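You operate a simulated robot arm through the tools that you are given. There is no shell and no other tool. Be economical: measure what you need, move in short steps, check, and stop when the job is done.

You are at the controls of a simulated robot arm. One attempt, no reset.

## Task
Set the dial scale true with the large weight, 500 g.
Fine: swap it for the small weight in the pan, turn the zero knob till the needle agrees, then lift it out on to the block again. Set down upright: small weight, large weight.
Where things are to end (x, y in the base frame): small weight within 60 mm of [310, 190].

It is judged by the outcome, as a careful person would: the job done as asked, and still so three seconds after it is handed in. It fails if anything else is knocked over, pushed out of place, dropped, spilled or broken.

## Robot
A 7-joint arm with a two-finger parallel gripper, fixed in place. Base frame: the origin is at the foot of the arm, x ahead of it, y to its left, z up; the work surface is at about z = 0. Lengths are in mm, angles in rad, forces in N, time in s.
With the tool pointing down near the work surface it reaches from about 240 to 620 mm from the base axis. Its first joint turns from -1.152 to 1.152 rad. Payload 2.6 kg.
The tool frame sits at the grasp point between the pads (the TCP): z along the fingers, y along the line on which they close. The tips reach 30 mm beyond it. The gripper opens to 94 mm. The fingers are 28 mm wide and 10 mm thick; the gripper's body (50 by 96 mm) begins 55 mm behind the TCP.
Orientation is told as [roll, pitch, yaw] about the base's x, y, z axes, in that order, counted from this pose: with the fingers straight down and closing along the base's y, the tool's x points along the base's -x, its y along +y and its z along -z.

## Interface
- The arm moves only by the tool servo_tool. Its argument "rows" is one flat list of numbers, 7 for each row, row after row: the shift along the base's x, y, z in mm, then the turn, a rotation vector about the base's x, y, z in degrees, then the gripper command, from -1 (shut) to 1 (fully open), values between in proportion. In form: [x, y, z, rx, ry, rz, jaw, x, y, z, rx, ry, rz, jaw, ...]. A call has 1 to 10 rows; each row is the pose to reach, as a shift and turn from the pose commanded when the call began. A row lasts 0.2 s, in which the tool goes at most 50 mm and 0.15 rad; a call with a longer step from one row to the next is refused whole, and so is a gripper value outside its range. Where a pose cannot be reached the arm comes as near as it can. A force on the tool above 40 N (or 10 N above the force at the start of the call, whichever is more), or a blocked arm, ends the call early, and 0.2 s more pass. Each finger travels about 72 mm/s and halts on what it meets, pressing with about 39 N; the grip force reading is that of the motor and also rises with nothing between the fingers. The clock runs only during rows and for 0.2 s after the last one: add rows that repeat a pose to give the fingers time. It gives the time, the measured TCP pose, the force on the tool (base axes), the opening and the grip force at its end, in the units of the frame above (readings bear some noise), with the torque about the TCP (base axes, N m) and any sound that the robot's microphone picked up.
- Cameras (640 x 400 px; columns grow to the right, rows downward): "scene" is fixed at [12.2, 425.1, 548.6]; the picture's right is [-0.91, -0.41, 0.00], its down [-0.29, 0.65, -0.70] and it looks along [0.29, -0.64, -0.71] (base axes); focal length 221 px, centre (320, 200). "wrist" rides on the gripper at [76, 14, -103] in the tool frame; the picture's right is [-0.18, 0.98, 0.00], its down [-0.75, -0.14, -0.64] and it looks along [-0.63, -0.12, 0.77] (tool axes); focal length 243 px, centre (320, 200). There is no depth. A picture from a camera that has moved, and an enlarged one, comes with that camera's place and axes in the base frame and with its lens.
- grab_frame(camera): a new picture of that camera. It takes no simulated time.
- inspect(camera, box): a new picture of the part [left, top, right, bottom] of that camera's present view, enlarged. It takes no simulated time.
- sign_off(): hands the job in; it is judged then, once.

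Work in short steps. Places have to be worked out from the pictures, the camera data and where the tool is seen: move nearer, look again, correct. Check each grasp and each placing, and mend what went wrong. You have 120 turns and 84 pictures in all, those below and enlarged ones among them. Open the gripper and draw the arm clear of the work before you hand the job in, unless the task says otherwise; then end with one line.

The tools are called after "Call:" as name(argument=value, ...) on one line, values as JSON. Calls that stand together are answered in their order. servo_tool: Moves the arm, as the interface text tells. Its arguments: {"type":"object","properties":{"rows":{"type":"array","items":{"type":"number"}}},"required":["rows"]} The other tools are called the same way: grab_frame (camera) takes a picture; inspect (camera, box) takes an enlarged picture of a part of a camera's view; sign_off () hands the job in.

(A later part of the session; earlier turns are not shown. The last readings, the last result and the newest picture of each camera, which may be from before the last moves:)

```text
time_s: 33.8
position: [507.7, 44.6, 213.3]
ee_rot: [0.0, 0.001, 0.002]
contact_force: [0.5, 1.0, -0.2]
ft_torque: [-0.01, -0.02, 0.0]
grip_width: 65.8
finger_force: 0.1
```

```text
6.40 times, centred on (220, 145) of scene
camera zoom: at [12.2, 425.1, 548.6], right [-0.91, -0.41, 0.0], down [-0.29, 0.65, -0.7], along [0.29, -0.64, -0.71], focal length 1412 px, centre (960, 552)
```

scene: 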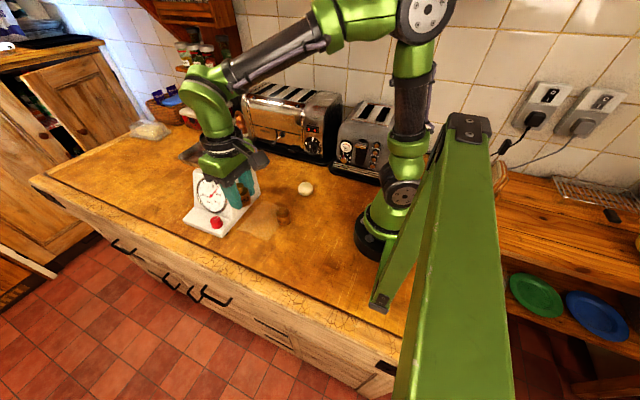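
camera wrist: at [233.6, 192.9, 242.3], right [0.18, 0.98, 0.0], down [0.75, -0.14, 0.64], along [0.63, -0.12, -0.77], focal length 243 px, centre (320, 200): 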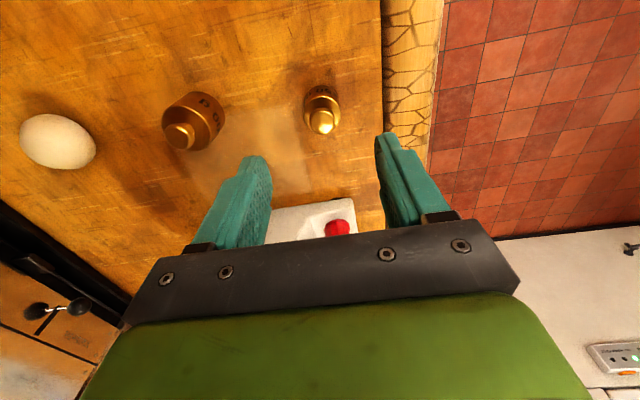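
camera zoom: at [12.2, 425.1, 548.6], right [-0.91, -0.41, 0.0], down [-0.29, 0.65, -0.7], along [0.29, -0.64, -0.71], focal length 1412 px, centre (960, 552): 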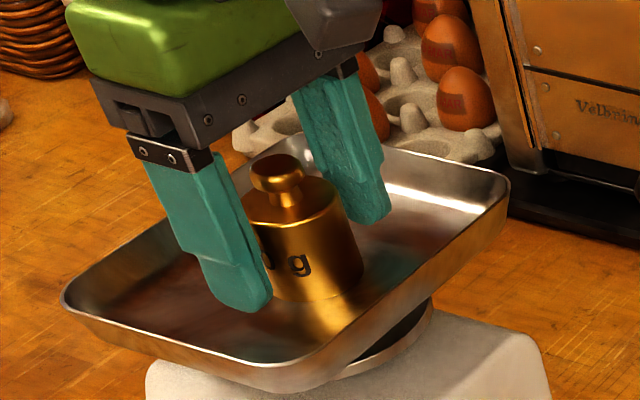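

It stands upright in the pan. I rise clear and go to view the dial and knob.

Call:
servo_tool(rows=[0, 0, 20, 0, 0, 0, 0.4, 0, 0, 60, 0, 0, 0, 0.4, 0, 0, 100, 0, 0, 0, 0.4, -40, 20, 100, 0, 0, 0, 0.4, -80, 45, 100, 0, 0, 0, 0.4, -115, 70, 80, 0, 0, 0, 0.0, -140, 100, 60, 0, 0, 0, 0.0, -150, 130, 40, 0, 0, 0, -0.2])

Call:
grab_frame(camera="wrist")

Call:
grab_frame(camera="scene")

```text
time_s: 35.6
position: [357.7, 175.1, 254.7]
ee_rot: [0.0, -0.003, -0.001]
contact_force: [0.2, -0.3, -0.1]
ft_torque: [-0.02, -0.01, 0.0]
grip_width: 37.7
finger_force: 0.2
```

```text
42 pictures are left
camera wrist: at [281.0, 188.9, 357.6], right [0.19, 0.98, 0.0], down [0.75, -0.14, 0.64], along [0.63, -0.12, -0.77], focal length 243 px, centre (320, 200)
```

wrist: 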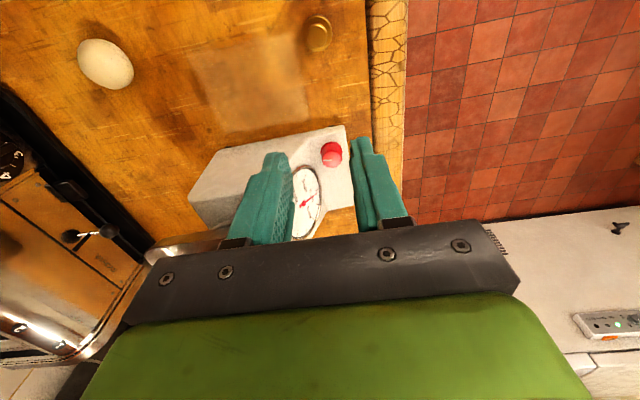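

```text
41 pictures are left
```

scene: 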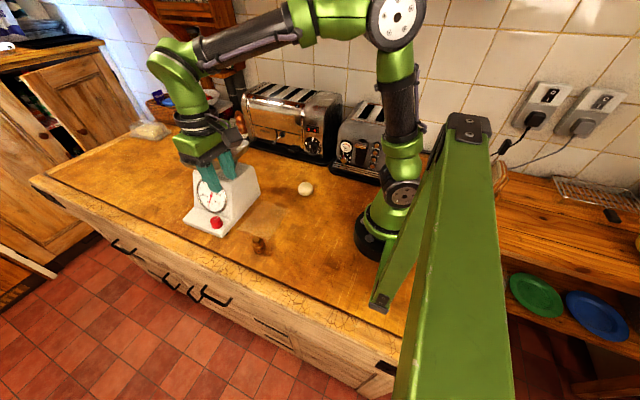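

Call:
inspect(camera="scene", box=[180, 170, 250, 240])

Call:
inspect(camera="wrist", box=[280, 110, 380, 250])

```text
5.71 times, centred on (215, 205) of scene
camera zoom: at [12.2, 425.1, 548.6], right [-0.91, -0.41, 0.0], down [-0.29, 0.65, -0.7], along [0.29, -0.64, -0.71], focal length 1260 px, centre (920, 171)
```

zoom: 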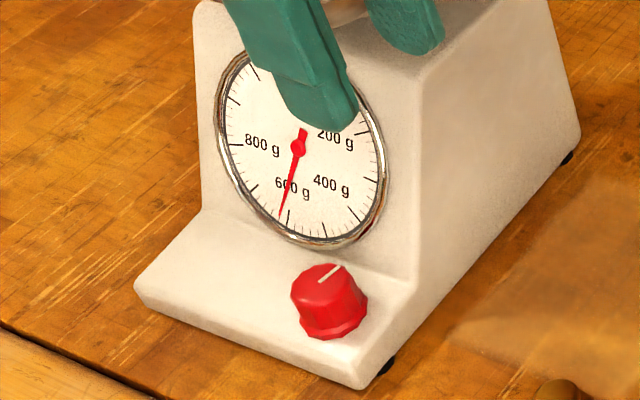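

```text
2.86 times, centred on (330, 180) of wrist
camera zoom: at [281.0, 188.9, 357.6], right [0.19, 0.98, 0.0], down [0.75, -0.14, 0.64], along [0.63, -0.12, -0.77], focal length 693 px, centre (291, 257)
```

zoom: 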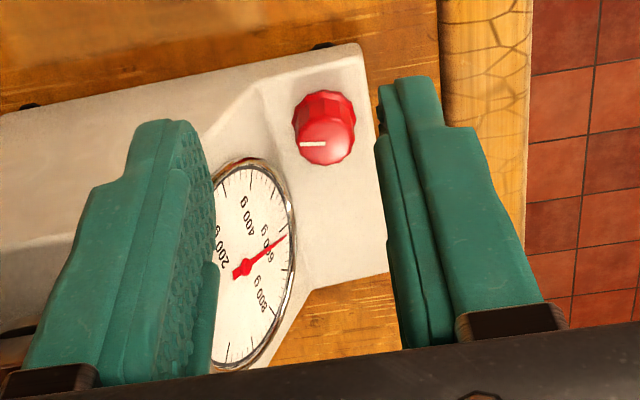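

The knob stands upright on the ledge, so I can turn it with the fingers pointing down. I turn the tool −90° so it closes along x and the camera is on the side away from the scale; first half now.

Call:
servo_tool(rows=[5, 5, 0, 0, 0, -8, -0.2, 10, 10, 0, 0, 0, -16, -0.2, 15, 15, 0, 0, 0, -24, -0.2, 15, 20, 0, 0, 0, -32, -0.2, 15, 25, 0, 0, 0, -40, -0.2, 15, 25, 0, 0, 0, -48, -0.2, 15, 25, 0, 0, 0, -56, -0.2, 15, 25, 0, 0, 0, -64, -0.2, 15, 25, 0, 0, 0, -72, -0.2, 15, 25, 0, 0, 0, -80, -0.2])

Call:
grab_frame(camera="scene")

Call:
grab_frame(camera="wrist")

```text
time_s: 37.8
position: [372.1, 199.4, 254.5]
ee_rot: [-0.001, 0.0, -1.4]
contact_force: [0.8, -0.2, 0.4]
ft_torque: [0.0, -0.02, -0.03]
grip_width: 37.6
finger_force: 0.1
```

```text
38 pictures are left
```

scene: 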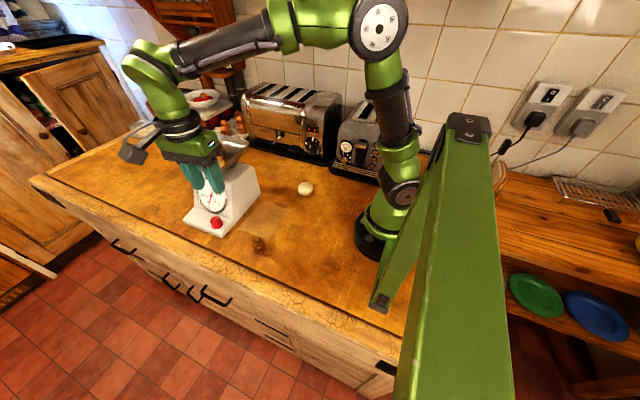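

```text
37 pictures are left
camera wrist: at [373.9, 277.6, 357.7], right [1.0, -0.01, 0.0], down [-0.01, -0.77, 0.64], along [-0.01, -0.64, -0.77], focal length 243 px, centre (320, 200)
```

wrist: 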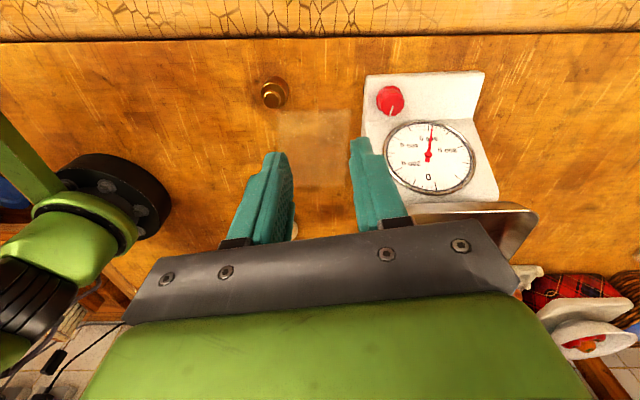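

The dial is well seen. I zoom in on it.

Call:
inspect(camera="wrist", box=[370, 70, 490, 200])

```text
3.08 times, centred on (430, 135) of wrist
camera zoom: at [373.9, 277.6, 357.7], right [1.0, -0.01, 0.0], down [-0.01, -0.77, 0.64], along [-0.01, -0.64, -0.77], focal length 746 px, centre (-18, 400)
```

zoom: 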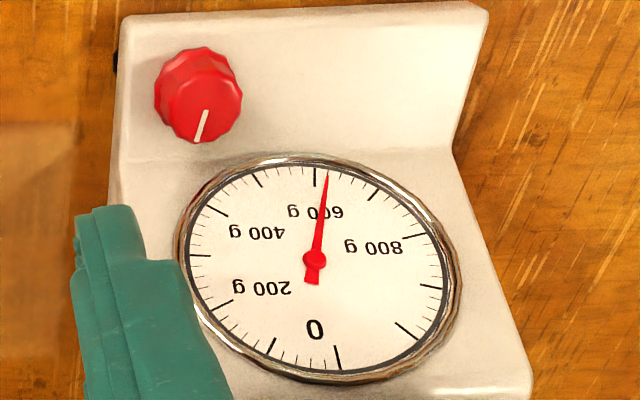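

Call:
inspect(camera="wrist", box=[398, 115, 462, 155])

Call:
inspect(camera="wrist", box=[380, 115, 480, 195])

```text
10.00 times, centred on (430, 135) of wrist
camera zoom: at [373.9, 277.6, 357.7], right [1.0, -0.01, 0.0], down [-0.01, -0.77, 0.64], along [-0.01, -0.64, -0.77], focal length 2426 px, centre (-780, 850)
```

zoom: 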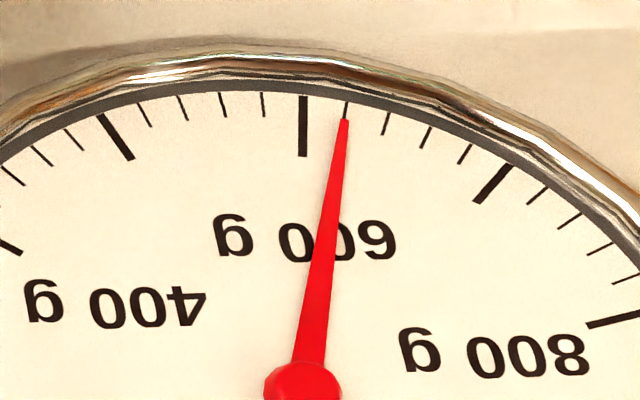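

```text
5.00 times, centred on (430, 155) of wrist
camera zoom: at [373.9, 277.6, 357.7], right [1.0, -0.01, 0.0], down [-0.01, -0.77, 0.64], along [-0.01, -0.64, -0.77], focal length 1213 px, centre (-230, 425)
```

zoom: 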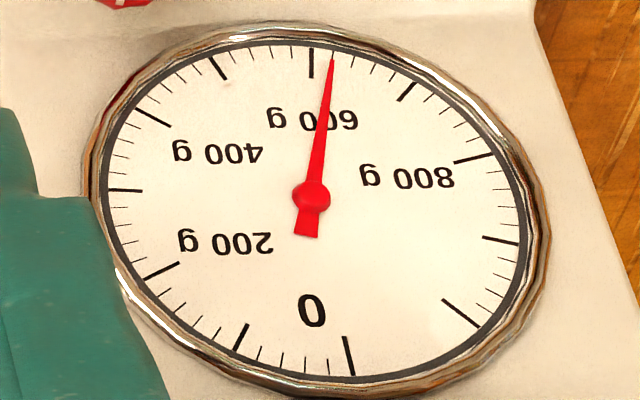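

Major ticks are 100 g apart, and the needle reads about 620 g with 500 g in the pan. It must come down by about 120. The knob is at about (461, 175), z 28–49. I turn to yaw −100° and move over at a safe height.

Call:
servo_tool(rows=[20, 5, -15, 0, 0, -7, 0.2, 45, 5, -35, 0, 0, -14, 0.2, 65, 5, -60, 0, 0, -20, 0.2, 85, 0, -85, 0, 0, -20, 0.2, 89, -5, -110, 0, 0, -20, 0.2, 89, -5, -110, 0, 0, -20, 0.2])

Call:
servo_tool(rows=[0, 0, 0, -7.5, 0, 0, 0.2, 0, 0, 0, -15, 0, 0, 0.2, 0, -10, -20, -15, 0, 0, 0.2, 0, -20, -35, -15, 0, 0, 0.2, 0, -20, -35, -15, 0, 0, 0.2])

Call:
grab_frame(camera="wrist")

Call:
grab_frame(camera="scene")

```text
time_s: 39.2
position: [460.3, 196.4, 144.5]
ee_rot: [0.0, 0.001, -1.746]
contact_force: [0.0, -1.0, 0.5]
ft_torque: [0.02, 0.02, 0.01]
grip_width: 56.2
finger_force: 0.1
```

```text
time_s: 40.4
position: [461.5, 174.6, 108.6]
ee_rot: [0.045, -0.257, -1.752]
contact_force: [-0.6, -0.5, -0.2]
ft_torque: [0.01, 0.0, -0.03]
grip_width: 56.5
finger_force: 0.0
```

```text
33 pictures are left
camera wrist: at [490.1, 271.7, 189.9], right [0.94, -0.34, 0.09], down [-0.27, -0.53, 0.81], along [-0.23, -0.78, -0.58], focal length 243 px, centre (320, 200)
```

wrist: 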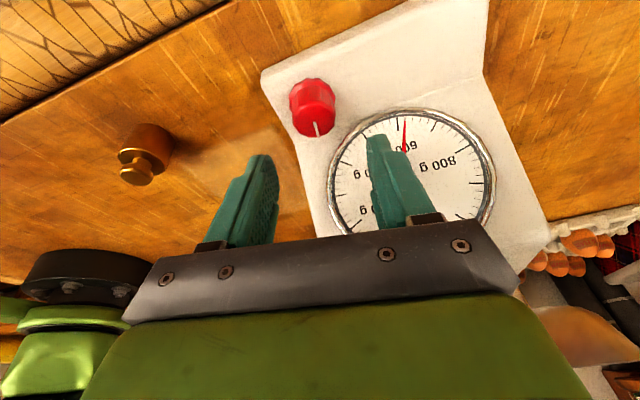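

```text
32 pictures are left
```

scene: 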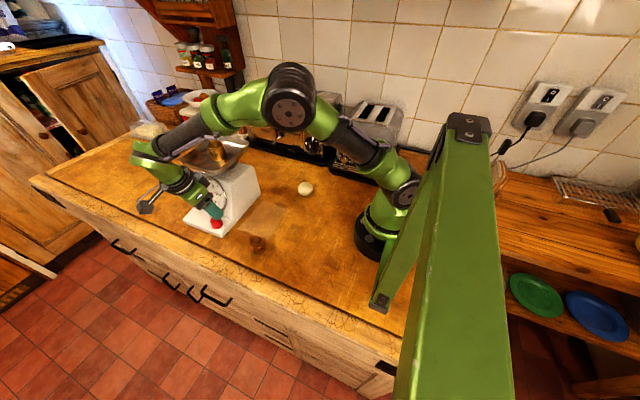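

The knob now triangulates to about (462, 177). I lower to just above it, allowing for the tilt, and look again.

Call:
servo_tool(rows=[0.5, 8, -10, 0, 0, 0, 0.2, 0.5, 8, -20, 0, 0, 0, 0.2, 0.5, 8, -24, 0, 0, 0, 0.2, 0.5, 8, -24, 0, 0, 0, 0.2])

Call:
inspect(camera="wrist", box=[200, 50, 440, 230])

Call:
inspect(camera="scene", box=[180, 160, 260, 240])

```text
time_s: 41.4
position: [462.5, 183.1, 84.8]
ee_rot: [0.048, -0.258, -1.752]
contact_force: [0.1, -0.6, -0.8]
ft_torque: [0.0, -0.03, -0.03]
grip_width: 56.2
finger_force: 0.0
```

```text
2.22 times, centred on (320, 140) of wrist
camera zoom: at [490.1, 280.2, 165.9], right [0.94, -0.34, 0.09], down [-0.27, -0.53, 0.81], along [-0.23, -0.78, -0.58], focal length 539 px, centre (320, 333)
```

zoom: 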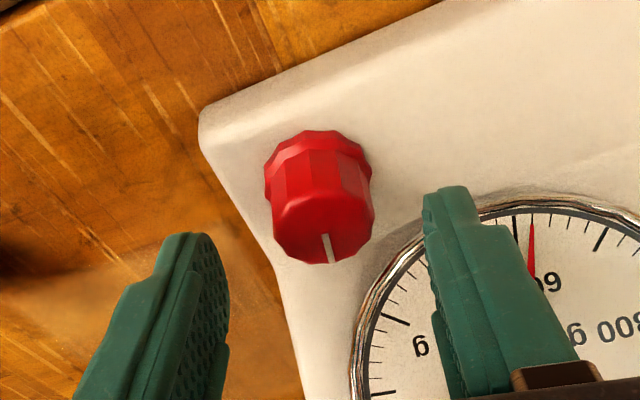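

```text
5.00 times, centred on (220, 200) of scene
camera zoom: at [12.2, 425.1, 548.6], right [-0.91, -0.41, 0.0], down [-0.29, 0.65, -0.7], along [0.29, -0.64, -0.71], focal length 1103 px, centre (820, 200)
```

zoom: 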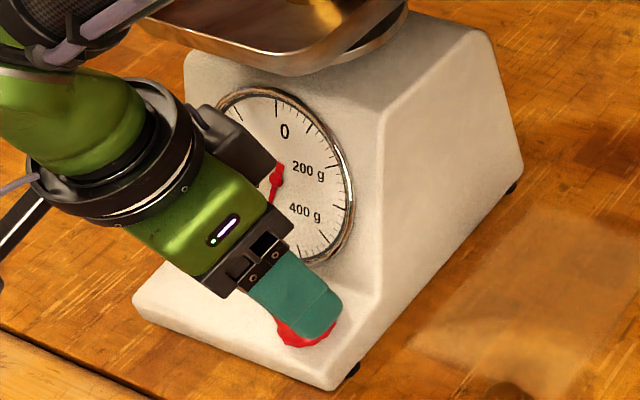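

The knob's top sits midway between the fingertips. I descend 19 mm vertically around the knob.

Call:
servo_tool(rows=[0, 1, -8, 0, 0, 0, 0.2, 0, 1, -14, 0, 0, 0, 0.2, 0, 1, -19, 0, 0, 0, 0.2, 0, 1, -19, 0, 0, 0, 0.2])

Call:
inspect(camera="wrist", box=[200, 50, 440, 230])

```text
time_s: 42.4
position: [462.3, 184.3, 65.6]
ee_rot: [0.047, -0.257, -1.753]
contact_force: [0.2, 0.6, -0.5]
ft_torque: [0.02, -0.01, -0.02]
grip_width: 56.1
finger_force: 0.0
```

```text
2.22 times, centred on (320, 140) of wrist
camera zoom: at [490.3, 281.2, 146.6], right [0.94, -0.34, 0.09], down [-0.27, -0.53, 0.81], along [-0.23, -0.78, -0.58], focal length 539 px, centre (320, 333)
```

zoom: 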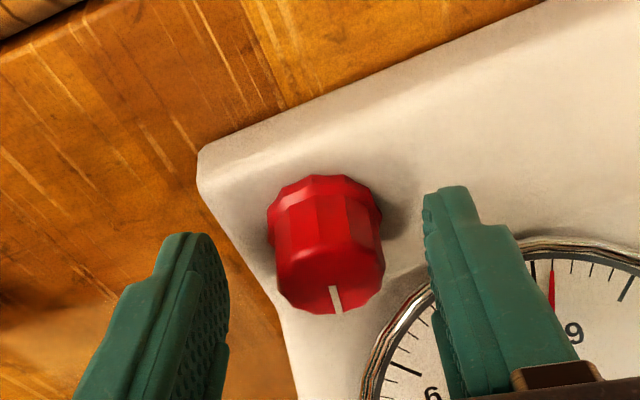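

Well placed. I close on the knob.

Call:
servo_tool(rows=[0, 0, 0, 0, 0, 0, -0.1, 0, 0, 0, 0, 0, 0, -0.5, 0, 0, 0, 0, 0, 0, -0.5, 0, 0, 0, 0, 0, 0, -0.5])

Call:
inspect(camera="wrist", box=[200, 50, 440, 230])

```text
time_s: 43.4
position: [462.8, 183.7, 66.4]
ee_rot: [0.047, -0.259, -1.753]
contact_force: [6.0, -1.6, 0.0]
ft_torque: [0.12, -0.21, 0.06]
grip_width: 29.9
finger_force: 39.7
```

```text
2.22 times, centred on (320, 140) of wrist
camera zoom: at [490.7, 280.9, 147.0], right [0.94, -0.34, 0.09], down [-0.27, -0.53, 0.81], along [-0.23, -0.78, -0.58], focal length 539 px, centre (320, 333)
```

zoom: 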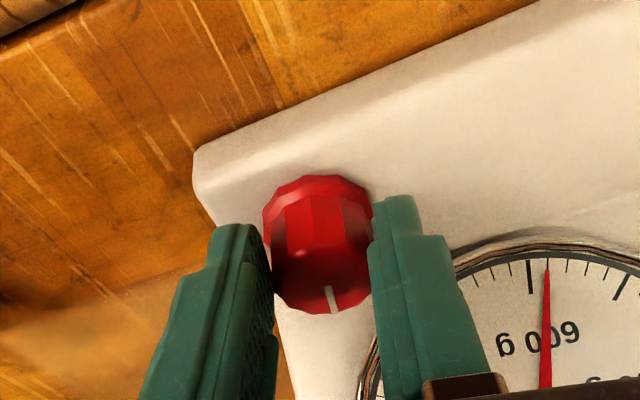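

Gripped at 29.9 mm. I turn +24° (counter-clockwise from above) about the knob's axis and read the effect.

Call:
servo_tool(rows=[0, 0, 0, 0, 0, 8, -0.5, -0.8, -0.2, 0, 0, 0, 16, -0.5, -1.6, -0.6, 0, 0, 0, 24, -0.5, -1.6, -0.6, 0, 0, 0, 24, -0.5])

Call:
grab_frame(camera="wrist")

Call:
inspect(camera="scene", box=[180, 160, 260, 240])

```text
time_s: 44.4
position: [458.9, 185.1, 66.4]
ee_rot: [0.045, -0.253, -1.329]
contact_force: [-11.6, 5.8, 6.7]
ft_torque: [0.18, 0.45, -0.6]
grip_width: 29.9
finger_force: 38.8
```

```text
27 pictures are left
camera wrist: at [445.4, 284.9, 147.2], right [0.99, 0.07, 0.09], down [-0.03, -0.59, 0.8], along [0.11, -0.8, -0.59], focal length 243 px, centre (320, 200)
```

wrist: 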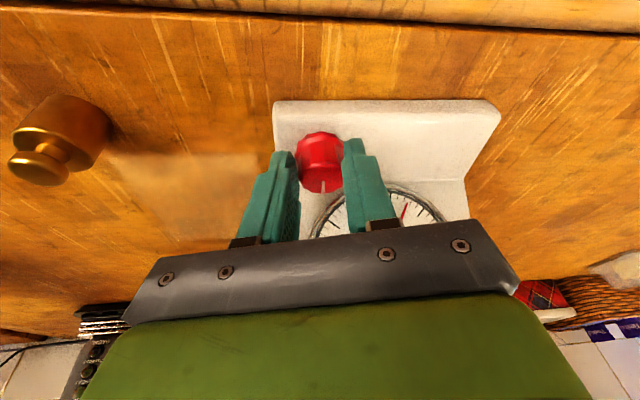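

```text
5.00 times, centred on (220, 200) of scene
camera zoom: at [12.2, 425.1, 548.6], right [-0.91, -0.41, 0.0], down [-0.29, 0.65, -0.7], along [0.29, -0.64, -0.71], focal length 1103 px, centre (820, 200)
```

zoom: 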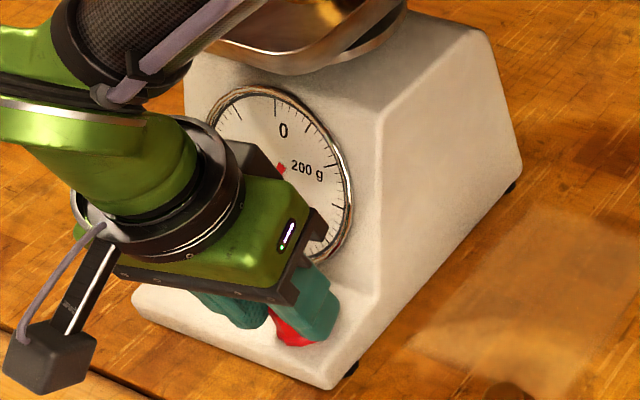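

Call:
inspect(camera="wrist", box=[290, 130, 450, 240])

```text
3.64 times, centred on (370, 185) of wrist
camera zoom: at [445.4, 284.9, 147.2], right [0.99, 0.07, 0.09], down [-0.03, -0.59, 0.8], along [0.11, -0.8, -0.59], focal length 882 px, centre (138, 254)
```

zoom: 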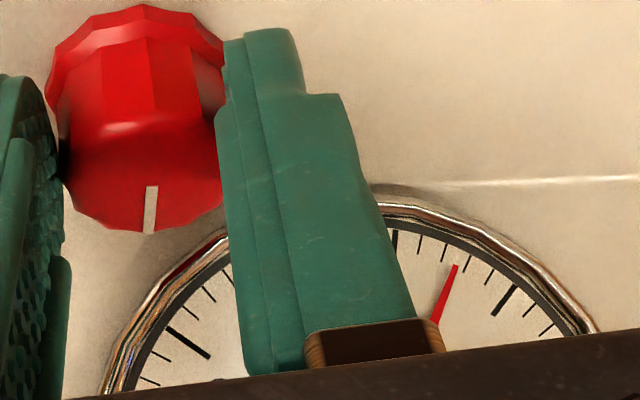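

Turning that way raised it to about 655, roughly 1.5 g/deg, so it must go clockwise. I turn −44° about the refined axis (461, 174.5).

Call:
servo_tool(rows=[-1, 0.8, 0, 0, 0, -8, -0.5, 0.4, 1, 0, 0, 0, -16, -0.5, 1.8, 1, 0, 0, 0, -24, -0.5, 3.2, 0.6, 0, 0, 0, -32, -0.5, 4.5, 0.1, 0, 0, 0, -40, -0.5, 5.1, -0.2, 0, 0, 0, -44, -0.5, 5.1, -0.2, 0, 0, 0, -44, -0.5])

Call:
inspect(camera="wrist", box=[230, 60, 550, 240])

```text
time_s: 46.0
position: [465.7, 181.6, 66.7]
ee_rot: [0.047, -0.26, -2.102]
contact_force: [1.6, -7.2, -0.5]
ft_torque: [-0.62, -0.03, 0.08]
grip_width: 29.6
finger_force: 39.3
```

```text
2.00 times, centred on (390, 150) of wrist
camera zoom: at [525.9, 263.6, 147.0], right [0.76, -0.64, 0.09], down [-0.44, -0.4, 0.81], along [-0.48, -0.65, -0.58], focal length 485 px, centre (180, 300)
```

zoom: 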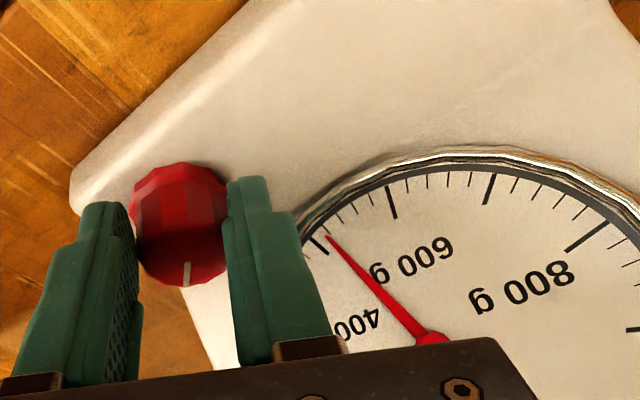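

The needle is now just above 500. I zoom in for a precise reading.

Call:
inspect(camera="wrist", box=[370, 130, 490, 235])

```text
3.81 times, centred on (430, 182) of wrist
camera zoom: at [525.9, 263.6, 147.0], right [0.76, -0.64, 0.09], down [-0.44, -0.4, 0.81], along [-0.48, -0.65, -0.58], focal length 924 px, centre (-99, 267)
```

zoom: 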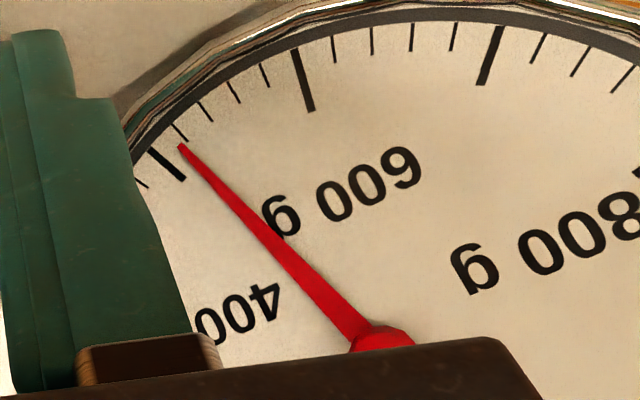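

It reads about 514 here. I turn −4° more, then release and lift to read it from a better angle.

Call:
servo_tool(rows=[0.5, -0.7, 0, 0, 0, -4, -0.5, 0.5, -0.7, 0, 0, 0, -4, -0.5, 0.5, -0.7, 0, 0, 0, -4, 0.0, 0.5, -0.7, 0, 0, 0, -4, 0.2, 0.5, -0.7, 0, 0, 0, -4, 0.2, 0.5, 0, 15, 0, 0, -4, 0.2, 0.5, 5, 40, 0, 0, 0, 0.2, -10, 15, 75, 0, 0, 8, 0.2])

Call:
grab_frame(camera="wrist")

```text
time_s: 47.8
position: [457.1, 197.2, 141.9]
ee_rot: [0.047, -0.259, -1.96]
contact_force: [-0.3, 0.0, 0.0]
ft_torque: [0.04, 0.0, 0.0]
grip_width: 56.6
finger_force: 0.1
```

```text
22 pictures are left
camera wrist: at [503.9, 286.1, 222.5], right [0.85, -0.53, 0.09], down [-0.37, -0.46, 0.81], along [-0.38, -0.72, -0.58], focal length 243 px, centre (320, 200)
```

wrist: 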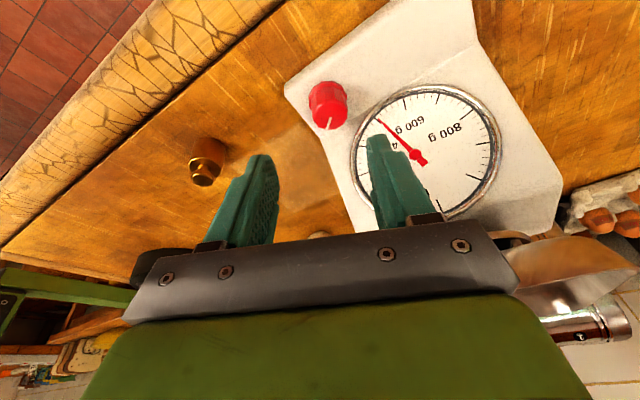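

The camera is now directly in front of the dial centre in x (504), so there is little parallax. I zoom in.

Call:
inspect(camera="wrist", box=[350, 80, 500, 220])

Call:
inspect(camera="wrist", box=[365, 90, 435, 170])

```text
2.86 times, centred on (425, 150) of wrist
camera zoom: at [503.9, 286.1, 222.5], right [0.85, -0.53, 0.09], down [-0.37, -0.46, 0.81], along [-0.38, -0.72, -0.58], focal length 693 px, centre (20, 343)
```

zoom: 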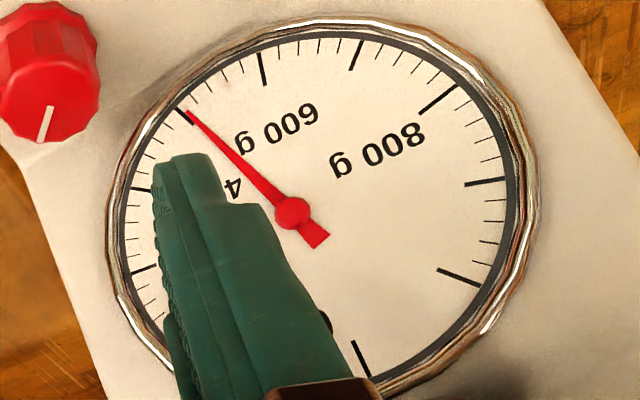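

```text
5.00 times, centred on (400, 130) of wrist
camera zoom: at [503.9, 286.1, 222.5], right [0.85, -0.53, 0.09], down [-0.37, -0.46, 0.81], along [-0.38, -0.72, -0.58], focal length 1213 px, centre (-80, 550)
```

zoom: 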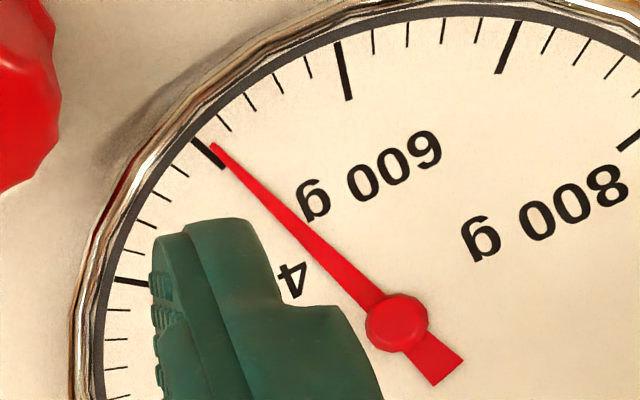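

It reads about 503–505, and parallax from this angle makes it look slightly high. I move the arm aside to check the dial from the scene camera.

Call:
servo_tool(rows=[-20, 10, 20, 0, 0, 0, 0.2, -45, 15, 45, 0, 0, 0, 0.2, -75, 10, 70, 0, 0, 0, 0.2, -100, 0, 95, 0, 0, 0, 0.2, -120, -15, 105, 0, 0, 0, 0.2])

Call:
inspect(camera="scene", box=[190, 170, 240, 220])

Call:
grab_frame(camera="wrist")

```text
time_s: 49.0
position: [337.4, 183.5, 247.7]
ee_rot: [0.046, -0.258, -1.962]
contact_force: [0.4, 0.2, 0.5]
ft_torque: [0.02, 0.01, -0.01]
grip_width: 56.4
finger_force: 0.1
```

```text
8.00 times, centred on (215, 195) of scene
camera zoom: at [12.2, 425.2, 548.6], right [-0.91, -0.41, 0.0], down [-0.29, 0.65, -0.7], along [0.29, -0.64, -0.71], focal length 1765 px, centre (1160, 240)
```

zoom: 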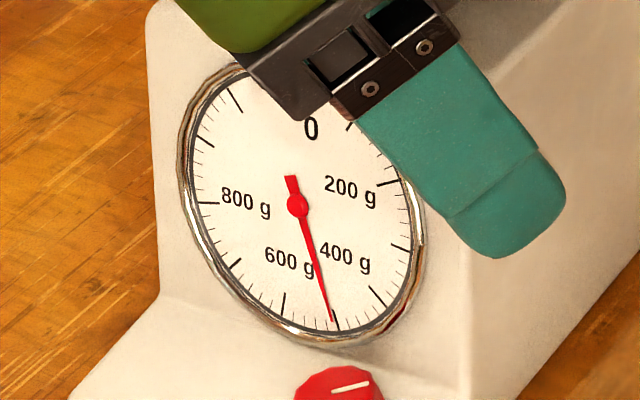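

```text
18 pictures are left
camera wrist: at [383.4, 273.0, 326.9], right [0.84, -0.53, 0.09], down [-0.37, -0.46, 0.81], along [-0.38, -0.71, -0.58], focal length 243 px, centre (320, 200)
```

wrist: 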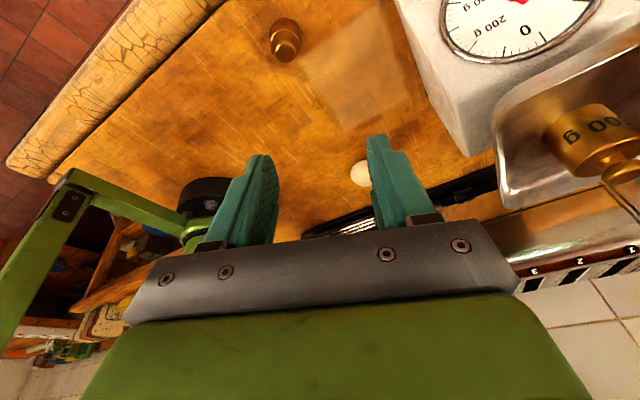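

Call:
inspect(camera="scene", box=[218, 194, 242, 214])

```text
16.00 times, centred on (230, 204) of scene
camera zoom: at [12.2, 425.2, 548.6], right [-0.91, -0.41, 0.0], down [-0.29, 0.65, -0.7], along [0.29, -0.64, -0.71], focal length 3529 px, centre (1760, 136)
```

zoom: 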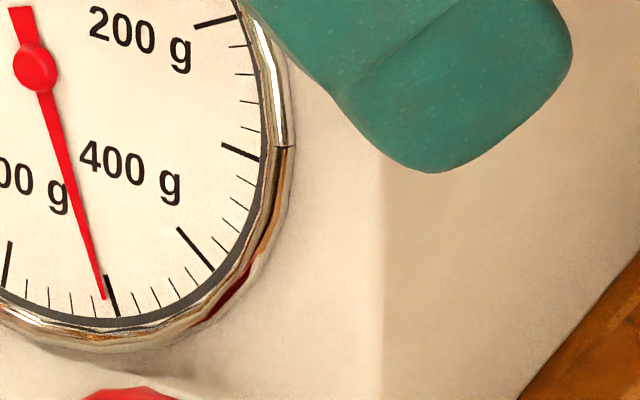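

Both views show the needle about 4 g high, so I'll trim it by roughly 1.2°. I retrace the path back down around the knob at the same orientation.

Call:
servo_tool(rows=[20, 15, -10, 0, 0, 0, 0.2, 45, 25, -35, 0, 0, 0, 0.2, 75, 30, -60, 0, 0, 0, 0.2, 100, 25, -85, 0, 0, 0, 0.2, 120, 15, -105, 0, 0, 0, 0.2, 130.5, 5, -140, 0, 0, -8, 0.2, 130.5, 0, -165, 0, 0, -12, 0.2, 130.5, -0.7, -180, 0, 0, -12, 0.2, 130.5, -0.7, -180, 0, 0, -12, 0.2])

Call:
servo_tool(rows=[0, 0, 0, 0, 0, 0, -0.1, 0, 0, 0, 0, 0, 0, -0.5, 0, 0, 0, 0, 0, 0, -0.5])

Call:
inspect(camera="wrist", box=[370, 130, 490, 235])

```text
time_s: 51.0
position: [464.9, 183.3, 65.4]
ee_rot: [0.047, -0.258, -2.17]
contact_force: [-0.1, -1.1, 0.2]
ft_torque: [-0.02, 0.02, -0.02]
grip_width: 56.5
finger_force: 0.1
```

```text
time_s: 51.8
position: [464.0, 181.9, 65.4]
ee_rot: [0.05, -0.258, -2.173]
contact_force: [6.8, -8.1, 1.5]
ft_torque: [-0.2, -0.1, 0.16]
grip_width: 29.7
finger_force: 38.6
```

```text
3.81 times, centred on (430, 182) of wrist
camera zoom: at [529.5, 259.8, 147.0], right [0.72, -0.69, 0.09], down [-0.46, -0.37, 0.81], along [-0.52, -0.62, -0.58], focal length 924 px, centre (-99, 267)
```

zoom: 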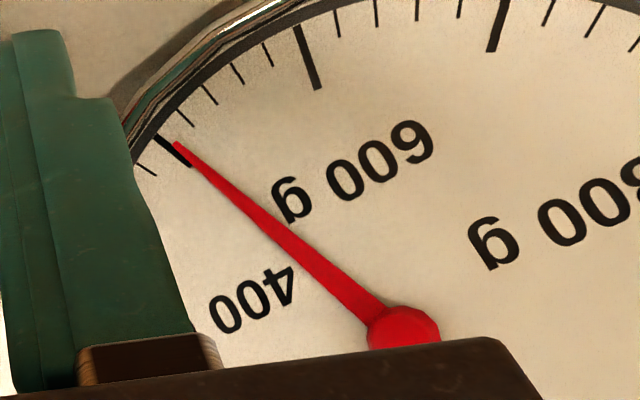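

The needle is unchanged at about +4 g. I turn −1.3°, then look.

Call:
servo_tool(rows=[0.2, -0.1, 0, 0, 0, -1.3, -0.5, 0.2, -0.1, 0, 0, 0, -1.3, -0.5])

Call:
inspect(camera="wrist", box=[370, 130, 490, 235])

```text
time_s: 52.4
position: [464.5, 182.2, 65.9]
ee_rot: [0.049, -0.258, -2.197]
contact_force: [5.1, -12.1, 4.8]
ft_torque: [-0.33, -0.12, 0.16]
grip_width: 29.4
finger_force: 38.5
```

```text
3.81 times, centred on (430, 182) of wrist
camera zoom: at [531.4, 258.4, 146.9], right [0.7, -0.71, 0.09], down [-0.47, -0.36, 0.81], along [-0.54, -0.61, -0.58], focal length 924 px, centre (-99, 267)
```

zoom: 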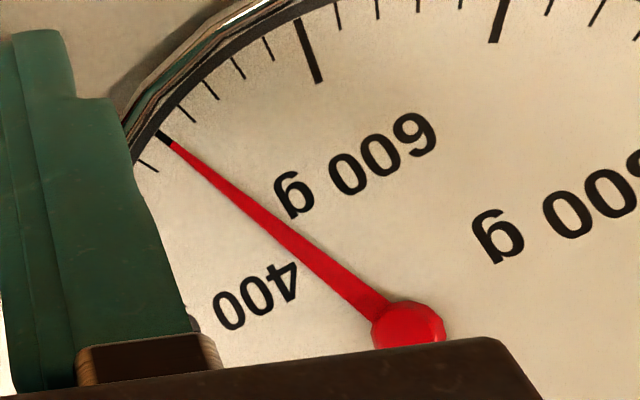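

The needle now covers the 500 tick, seen almost along the dial's normal. I release, rise and recheck.

Call:
servo_tool(rows=[0.2, -0.1, 0, 0, 0, 0, -0.1, 0.2, -0.1, 0, 0, 0, 0, 0.2, 0.2, -0.1, 0, 0, 0, 0, 0.2, 0.2, 0.5, 15, 0, 0, 0, 0.2, 0, 5, 40, 0, 0, 5.3, 0.2, -10, 15, 75, 0, 0, 13.3, 0.2])

Call:
inspect(camera="wrist", box=[365, 90, 435, 170])

```text
time_s: 53.8
position: [457.5, 196.0, 142.6]
ee_rot: [0.047, -0.259, -1.959]
contact_force: [0.7, 0.1, 0.7]
ft_torque: [-0.02, -0.02, -0.03]
grip_width: 56.5
finger_force: 0.0
```

```text
5.00 times, centred on (400, 130) of wrist
camera zoom: at [505.0, 284.7, 223.4], right [0.85, -0.53, 0.09], down [-0.37, -0.46, 0.81], along [-0.38, -0.72, -0.58], focal length 1213 px, centre (-80, 550)
```

zoom: 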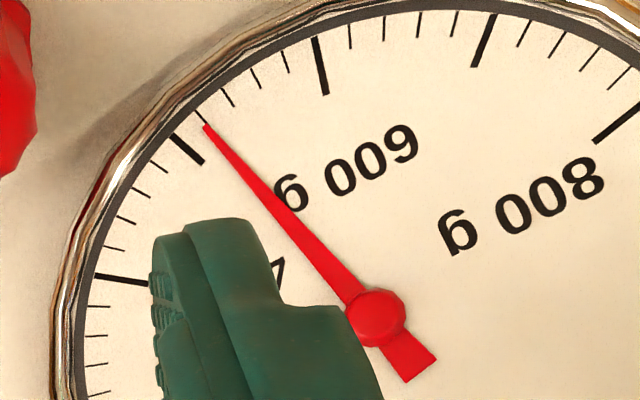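

After release it jumped to about 518: the grip was side-loaded and the knob was dragged as the fingers let go. I regrip better centred, and will null the side force before releasing.

Call:
servo_tool(rows=[5.9, -6, -25, 0, 0, 4, 0.2, 5.9, -11, -50, 0, 0, 7.2, 0.2, 5.9, -12.8, -77, 0, 0, 7.2, 0.2, 5.9, -12.8, -77, 0, 0, 7.2, 0.2, 5.9, -12.8, -77, 0, 0, 7.2, -0.1, 5.9, -12.8, -77, 0, 0, 7.2, -0.5, 5.9, -12.8, -77, 0, 0, 7.2, -0.5])

```text
time_s: 55.4
position: [461.9, 183.9, 62.1]
ee_rot: [0.044, -0.258, -1.835]
contact_force: [-3.1, 7.0, 0.2]
ft_torque: [0.12, 0.34, -0.05]
grip_width: 30.5
finger_force: 38.8
```

I null the side force with a small shift, then look at the needle.

Call:
servo_tool(rows=[-0.6, 1.2, 0, 0, 0, 0, -0.5, -0.6, 1.2, 0, 0, 0, 0, -0.5])

Call:
inspect(camera="wrist", box=[370, 130, 490, 235])

```text
time_s: 56.0
position: [460.8, 183.0, 62.9]
ee_rot: [0.047, -0.259, -1.835]
contact_force: [-0.4, 0.5, 0.0]
ft_torque: [0.95, -0.07, 0.02]
grip_width: 30.4
finger_force: 38.9
```

```text
3.81 times, centred on (430, 182) of wrist
camera zoom: at [497.8, 277.5, 143.5], right [0.9, -0.42, 0.09], down [-0.31, -0.5, 0.81], along [-0.29, -0.76, -0.58], focal length 924 px, centre (-99, 267)
```

zoom: 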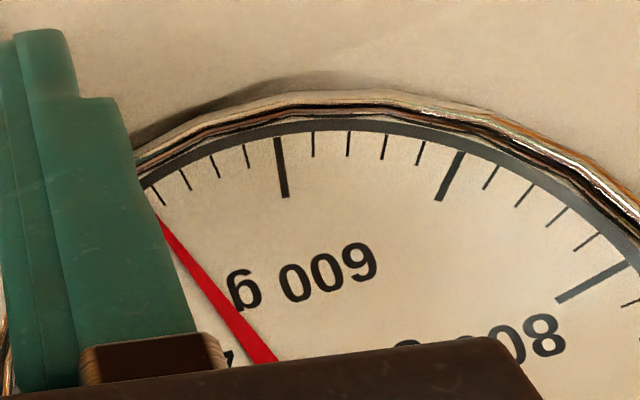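

It reads about 512. I turn −3.5°, and check the side force and the needle before releasing.

Call:
servo_tool(rows=[0.6, -0.1, 0, 0, 0, -3.5, -0.5, 0.6, -0.1, 0, 0, 0, -3.5, -0.5])

Call:
inspect(camera="wrist", box=[370, 130, 490, 235])

```text
time_s: 56.6
position: [463.1, 183.4, 62.6]
ee_rot: [0.047, -0.259, -1.898]
contact_force: [4.1, -3.2, 0.2]
ft_torque: [0.56, -0.38, 0.09]
grip_width: 30.5
finger_force: 38.9
```

```text
3.81 times, centred on (430, 182) of wrist
camera zoom: at [504.4, 275.7, 144.2], right [0.88, -0.47, 0.09], down [-0.34, -0.48, 0.81], along [-0.34, -0.74, -0.58], focal length 924 px, centre (-99, 267)
```

zoom: 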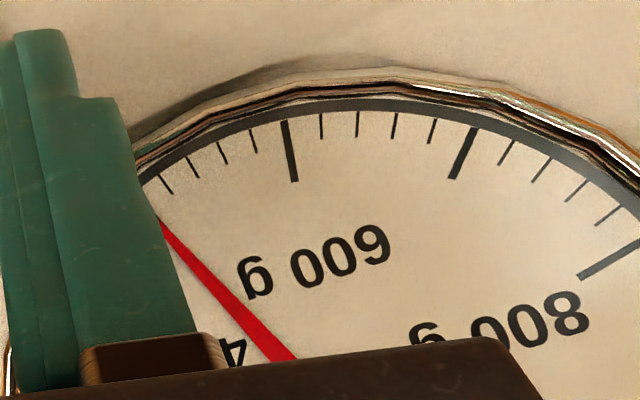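

Near 500 now. I null the side force with a small shift, then open gradually in place.

Call:
servo_tool(rows=[0.8, -0.6, 0, 0, 0, 0, -0.5, 0.8, -0.6, 0, 0, 0, 0, -0.5])

Call:
servo_tool(rows=[0, 0, 0, 0, 0, 0, -0.37, 0, 0, 0, 0, 0, 0, -0.34, 0, 0, 0, 0, 0, 0, -0.3, 0, 0, 0, 0, 0, 0, -0.2, 0, 0, 0, 0, 0, 0, 0.0, 0, 0, 0, 0, 0, 0, 0.2])

Call:
servo_tool(rows=[0, 0, 15, 0, 0, 0, 0.2, 0, 3, 40, 0, 0, 0, 0.2, -5, 12, 78, 0, 0, -3.5, 0.2])

Call:
inspect(camera="wrist", box=[365, 90, 435, 170])

```text
time_s: 57.2
position: [464.5, 184.5, 64.0]
ee_rot: [0.047, -0.258, -1.897]
contact_force: [2.8, -3.2, 1.0]
ft_torque: [0.27, -0.18, 0.05]
grip_width: 30.4
finger_force: 39.1
```

```text
time_s: 58.6
position: [463.2, 184.8, 64.3]
ee_rot: [0.049, -0.259, -1.897]
contact_force: [0.5, 0.3, -0.6]
ft_torque: [0.01, 0.02, -0.01]
grip_width: 56.5
finger_force: 0.1
```

```text
time_s: 59.4
position: [458.0, 195.6, 142.8]
ee_rot: [0.047, -0.258, -1.958]
contact_force: [-0.8, -1.2, -0.1]
ft_torque: [0.01, -0.03, 0.0]
grip_width: 56.6
finger_force: 0.0
```

```text
5.00 times, centred on (400, 130) of wrist
camera zoom: at [505.0, 283.9, 223.8], right [0.85, -0.52, 0.09], down [-0.37, -0.46, 0.81], along [-0.38, -0.72, -0.58], focal length 1213 px, centre (-80, 550)
```

zoom: 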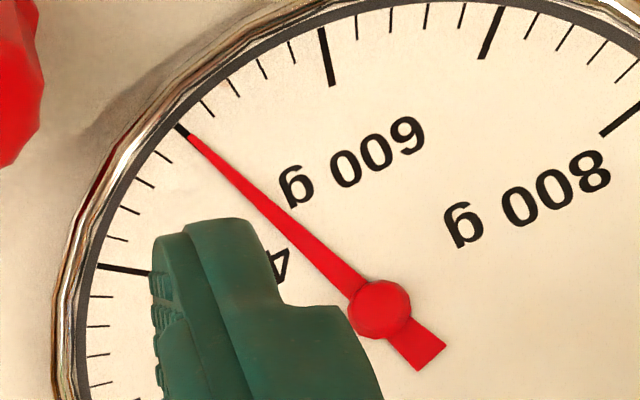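

The needle now lies right on the 500 tick after release. Next I withdraw, untilt, and begin turning back to yaw 0 to fetch the weight.

Call:
servo_tool(rows=[-20, 10, 20, 0, 0, 0, 0.4, -45, 15, 45, 0, 0, 0, 0.4, -75, 10, 70, 0, 0, 0, 0.4, -100, 0, 95, 0, 0, 0, 0.4, -120, -15, 105, 0, 0, 0, 0.4, -120, -15, 120, 7.3, -1.55, 0, 0.4, -120, -15, 140, 14.6, -3.1, 0, 0.4, -120, -15, 150, 14.6, -3.1, 0, 0.4])

Call:
servo_tool(rows=[0, -10, 0, 0, 0, 8, 0.4, 0, -20, 0, 0, 0, 16, 0.4, 0, -30, 0, 0, 0, 24, 0.4, 0, -40, 0, 0, 0, 32, 0.4, 0, -50, 0, 0, 0, 40, 0.4, 0, -60, 0, 0, 0, 48, 0.4, 0, -70, 0, 0, 0, 56, 0.4, 0, -80, 0, 0, 0, 64, 0.4, 0, -80, 0, 0, 0, 72, 0.4, 0, -80, 0, 0, 0, 80, 0.4])

```text
time_s: 61.2
position: [338.4, 183.6, 294.0]
ee_rot: [-0.001, 0.001, -1.952]
contact_force: [-0.1, -0.4, 0.8]
ft_torque: [-0.01, 0.0, 0.01]
grip_width: 65.7
finger_force: 0.0
```

```text
time_s: 63.4
position: [337.7, 102.2, 292.6]
ee_rot: [0.0, -0.003, -0.552]
contact_force: [-0.6, -0.2, -0.1]
ft_torque: [-0.05, 0.02, 0.03]
grip_width: 65.6
finger_force: 0.0
```

I finish the turn and go above the 500 g weight at (507.5, 44.5).

Call:
servo_tool(rows=[0, -5, 0, 0, 0, 8, 0.5, 10, -10, 0, 0, 0, 16, 0.5, 25, -20, 0, 0, 0, 24, 0.5, 60, -30, 0, 0, 0, 31.6, 0.5, 95, -40, 0, 0, 0, 31.6, 0.5, 130, -50, 0, 0, 0, 31.6, 0.5, 160, -57.5, 0, 0, 0, 31.6, 0.5, 169.5, -57.5, -5, 0, 0, 31.6, 0.5, 169.5, -57.5, -20, 0, 0, 31.6, 0.5, 169.5, -57.5, -20, 0, 0, 31.6, 0.5])

Call:
inspect(camera="wrist", box=[160, 40, 480, 240])

```text
time_s: 65.6
position: [506.7, 44.5, 274.0]
ee_rot: [0.002, -0.001, -0.002]
contact_force: [0.4, 0.0, 0.8]
ft_torque: [0.01, -0.01, 0.01]
grip_width: 70.5
finger_force: 0.1
```

```text
2.00 times, centred on (320, 140) of wrist
camera zoom: at [430.7, 58.6, 376.2], right [0.19, 0.98, 0.0], down [0.75, -0.15, 0.64], along [0.63, -0.12, -0.77], focal length 485 px, centre (320, 320)
```

zoom: 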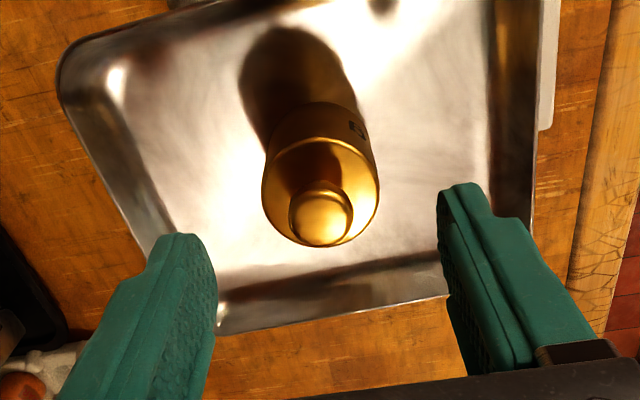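

The weight is at (508, 44) as left. I descend to the release height, z≈213.

Call:
servo_tool(rows=[1, 0, -15, 0, 0, 0, 0.45, 1, 0, -35, 0, 0, 0, 0.45, 1, 0, -50, 0, 0, 0, 0.45, 1, 0, -60.5, 0, 0, 0, 0.45, 1, 0, -60.5, 0, 0, 0, 0.45, 1, 0, -60.5, 0, 0, 0, 0.1, 1, 0, -60.5, 0, 0, 0, -1, 1, 0, -60.5, 0, 0, 0, -1, 1, 0, -60.5, 0, 0, 0, -1])

Call:
servo_tool(rows=[0, 0, 3, 0, 0, 0, -1, 0, 0, 7, 0, 0, 0, -1, 0, 0, 12, 0, 0, 0, -1, 0, 0, 18, 0, 0, 0, -1])

Call:
inspect(camera="scene", box=[170, 115, 270, 175])

```text
time_s: 67.6
position: [508.6, 43.4, 212.9]
ee_rot: [0.002, -0.001, -0.004]
contact_force: [-1.8, -0.5, 0.4]
ft_torque: [-0.04, 0.03, 0.03]
grip_width: 42.7
finger_force: 39.1
```

```text
time_s: 68.6
position: [508.4, 45.3, 229.0]
ee_rot: [-0.002, 0.001, -0.002]
contact_force: [-0.3, 0.2, -4.9]
ft_torque: [0.03, 0.01, -0.03]
grip_width: 42.6
finger_force: 39.6
```

```text
6.40 times, centred on (220, 145) of scene
camera zoom: at [12.2, 425.1, 548.6], right [-0.91, -0.41, 0.0], down [-0.29, 0.65, -0.7], along [0.29, -0.64, -0.71], focal length 1412 px, centre (960, 552)
```

zoom: 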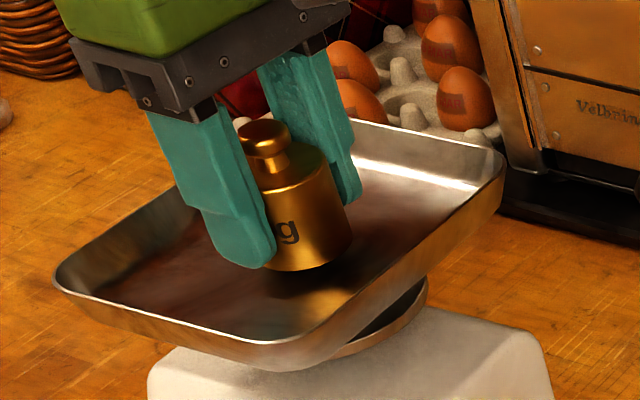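

Held. I raise it and carry it back to its original place at (300, 60).

Call:
servo_tool(rows=[0, 0, 30, 0, 0, 0, -1, 0, 0, 62, 0, 0, 0, -1, -40, 3, 62, 0, 0, 0, -1, -80, 6, 62, 0, 0, 0, -1, -120, 9, 62, 0, 0, 0, -1, -160, 12, 62, 0, 0, 0, -1, -200, 15, 62, 0, 0, 0, -1, -208, 15, 30, 0, 0, 0, -1, -208, 15, -15, 0, 0, 0, -1, -208, 15, -60, 0, 0, 0, -1])

Call:
servo_tool(rows=[0, 0, -40, 0, 0, 0, -1, 0, 0, -80, 0, 0, 0, -1, 0, 0, -110, 0, 0, 0, -1, 0, 0, -125, 0, 0, 0, -1, 0, 0, -128, 0, 0, 0, -1])

Call:
grab_frame(camera="scene")

```text
time_s: 70.8
position: [299.1, 58.7, 169.4]
ee_rot: [0.001, -0.002, -0.004]
contact_force: [-0.3, 0.1, -5.8]
ft_torque: [0.0, 0.02, 0.0]
grip_width: 42.2
finger_force: 38.5
```

```text
time_s: 72.0
position: [300.2, 59.3, 41.1]
ee_rot: [0.002, -0.001, -0.005]
contact_force: [0.3, -0.3, -5.3]
ft_torque: [0.0, 0.03, 0.02]
grip_width: 42.4
finger_force: 38.4
```

```text
8 pictures are left
```

scene: 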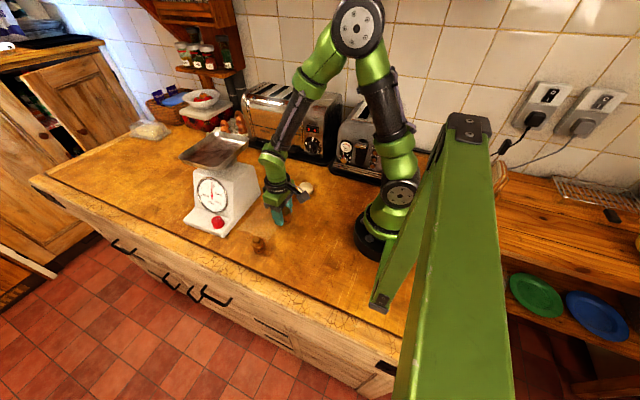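

I lower the last few millimetres in small steps, to feel the contact.

Call:
servo_tool(rows=[0, 0, -1.5, 0, 0, 0, -1, 0, 0, -3, 0, 0, 0, -1])

Call:
servo_tool(rows=[0, 0, -1, 0, 0, 0, -1])

Call:
servo_tool(rows=[0, 0, -1, 0, 0, 0, -1])

```text
time_s: 72.6
position: [300.1, 60.1, 39.2]
ee_rot: [0.0, -0.001, -0.004]
contact_force: [0.4, -0.2, -4.5]
ft_torque: [0.0, 0.03, -0.01]
grip_width: 42.1
finger_force: 39.1
```

```text
time_s: 73.0
position: [300.5, 58.5, 38.1]
ee_rot: [0.002, -0.001, -0.004]
contact_force: [-0.3, 0.4, -5.5]
ft_torque: [-0.03, 0.01, 0.01]
grip_width: 42.6
finger_force: 39.1
```

```text
time_s: 73.4
position: [298.8, 58.9, 36.6]
ee_rot: [0.001, -0.001, -0.002]
contact_force: [-0.2, 0.3, -5.5]
ft_torque: [-0.03, -0.03, -0.03]
grip_width: 42.3
finger_force: 38.9
```

Call:
servo_tool(rows=[0, 0, -1, 0, 0, 0, -1])

Call:
servo_tool(rows=[0, 0, -0.7, 0, 0, 0, -1])

```text
time_s: 73.8
position: [300.7, 59.4, 35.6]
ee_rot: [0.001, -0.001, -0.002]
contact_force: [0.3, -0.3, -3.4]
ft_torque: [-0.01, 0.01, 0.01]
grip_width: 42.6
finger_force: 39.0
```

```text
time_s: 74.2
position: [300.1, 58.5, 35.6]
ee_rot: [0.002, -0.003, -0.005]
contact_force: [-9.3, -2.5, 19.0]
ft_torque: [-0.05, -0.1, -0.03]
grip_width: 42.5
finger_force: 39.0
```

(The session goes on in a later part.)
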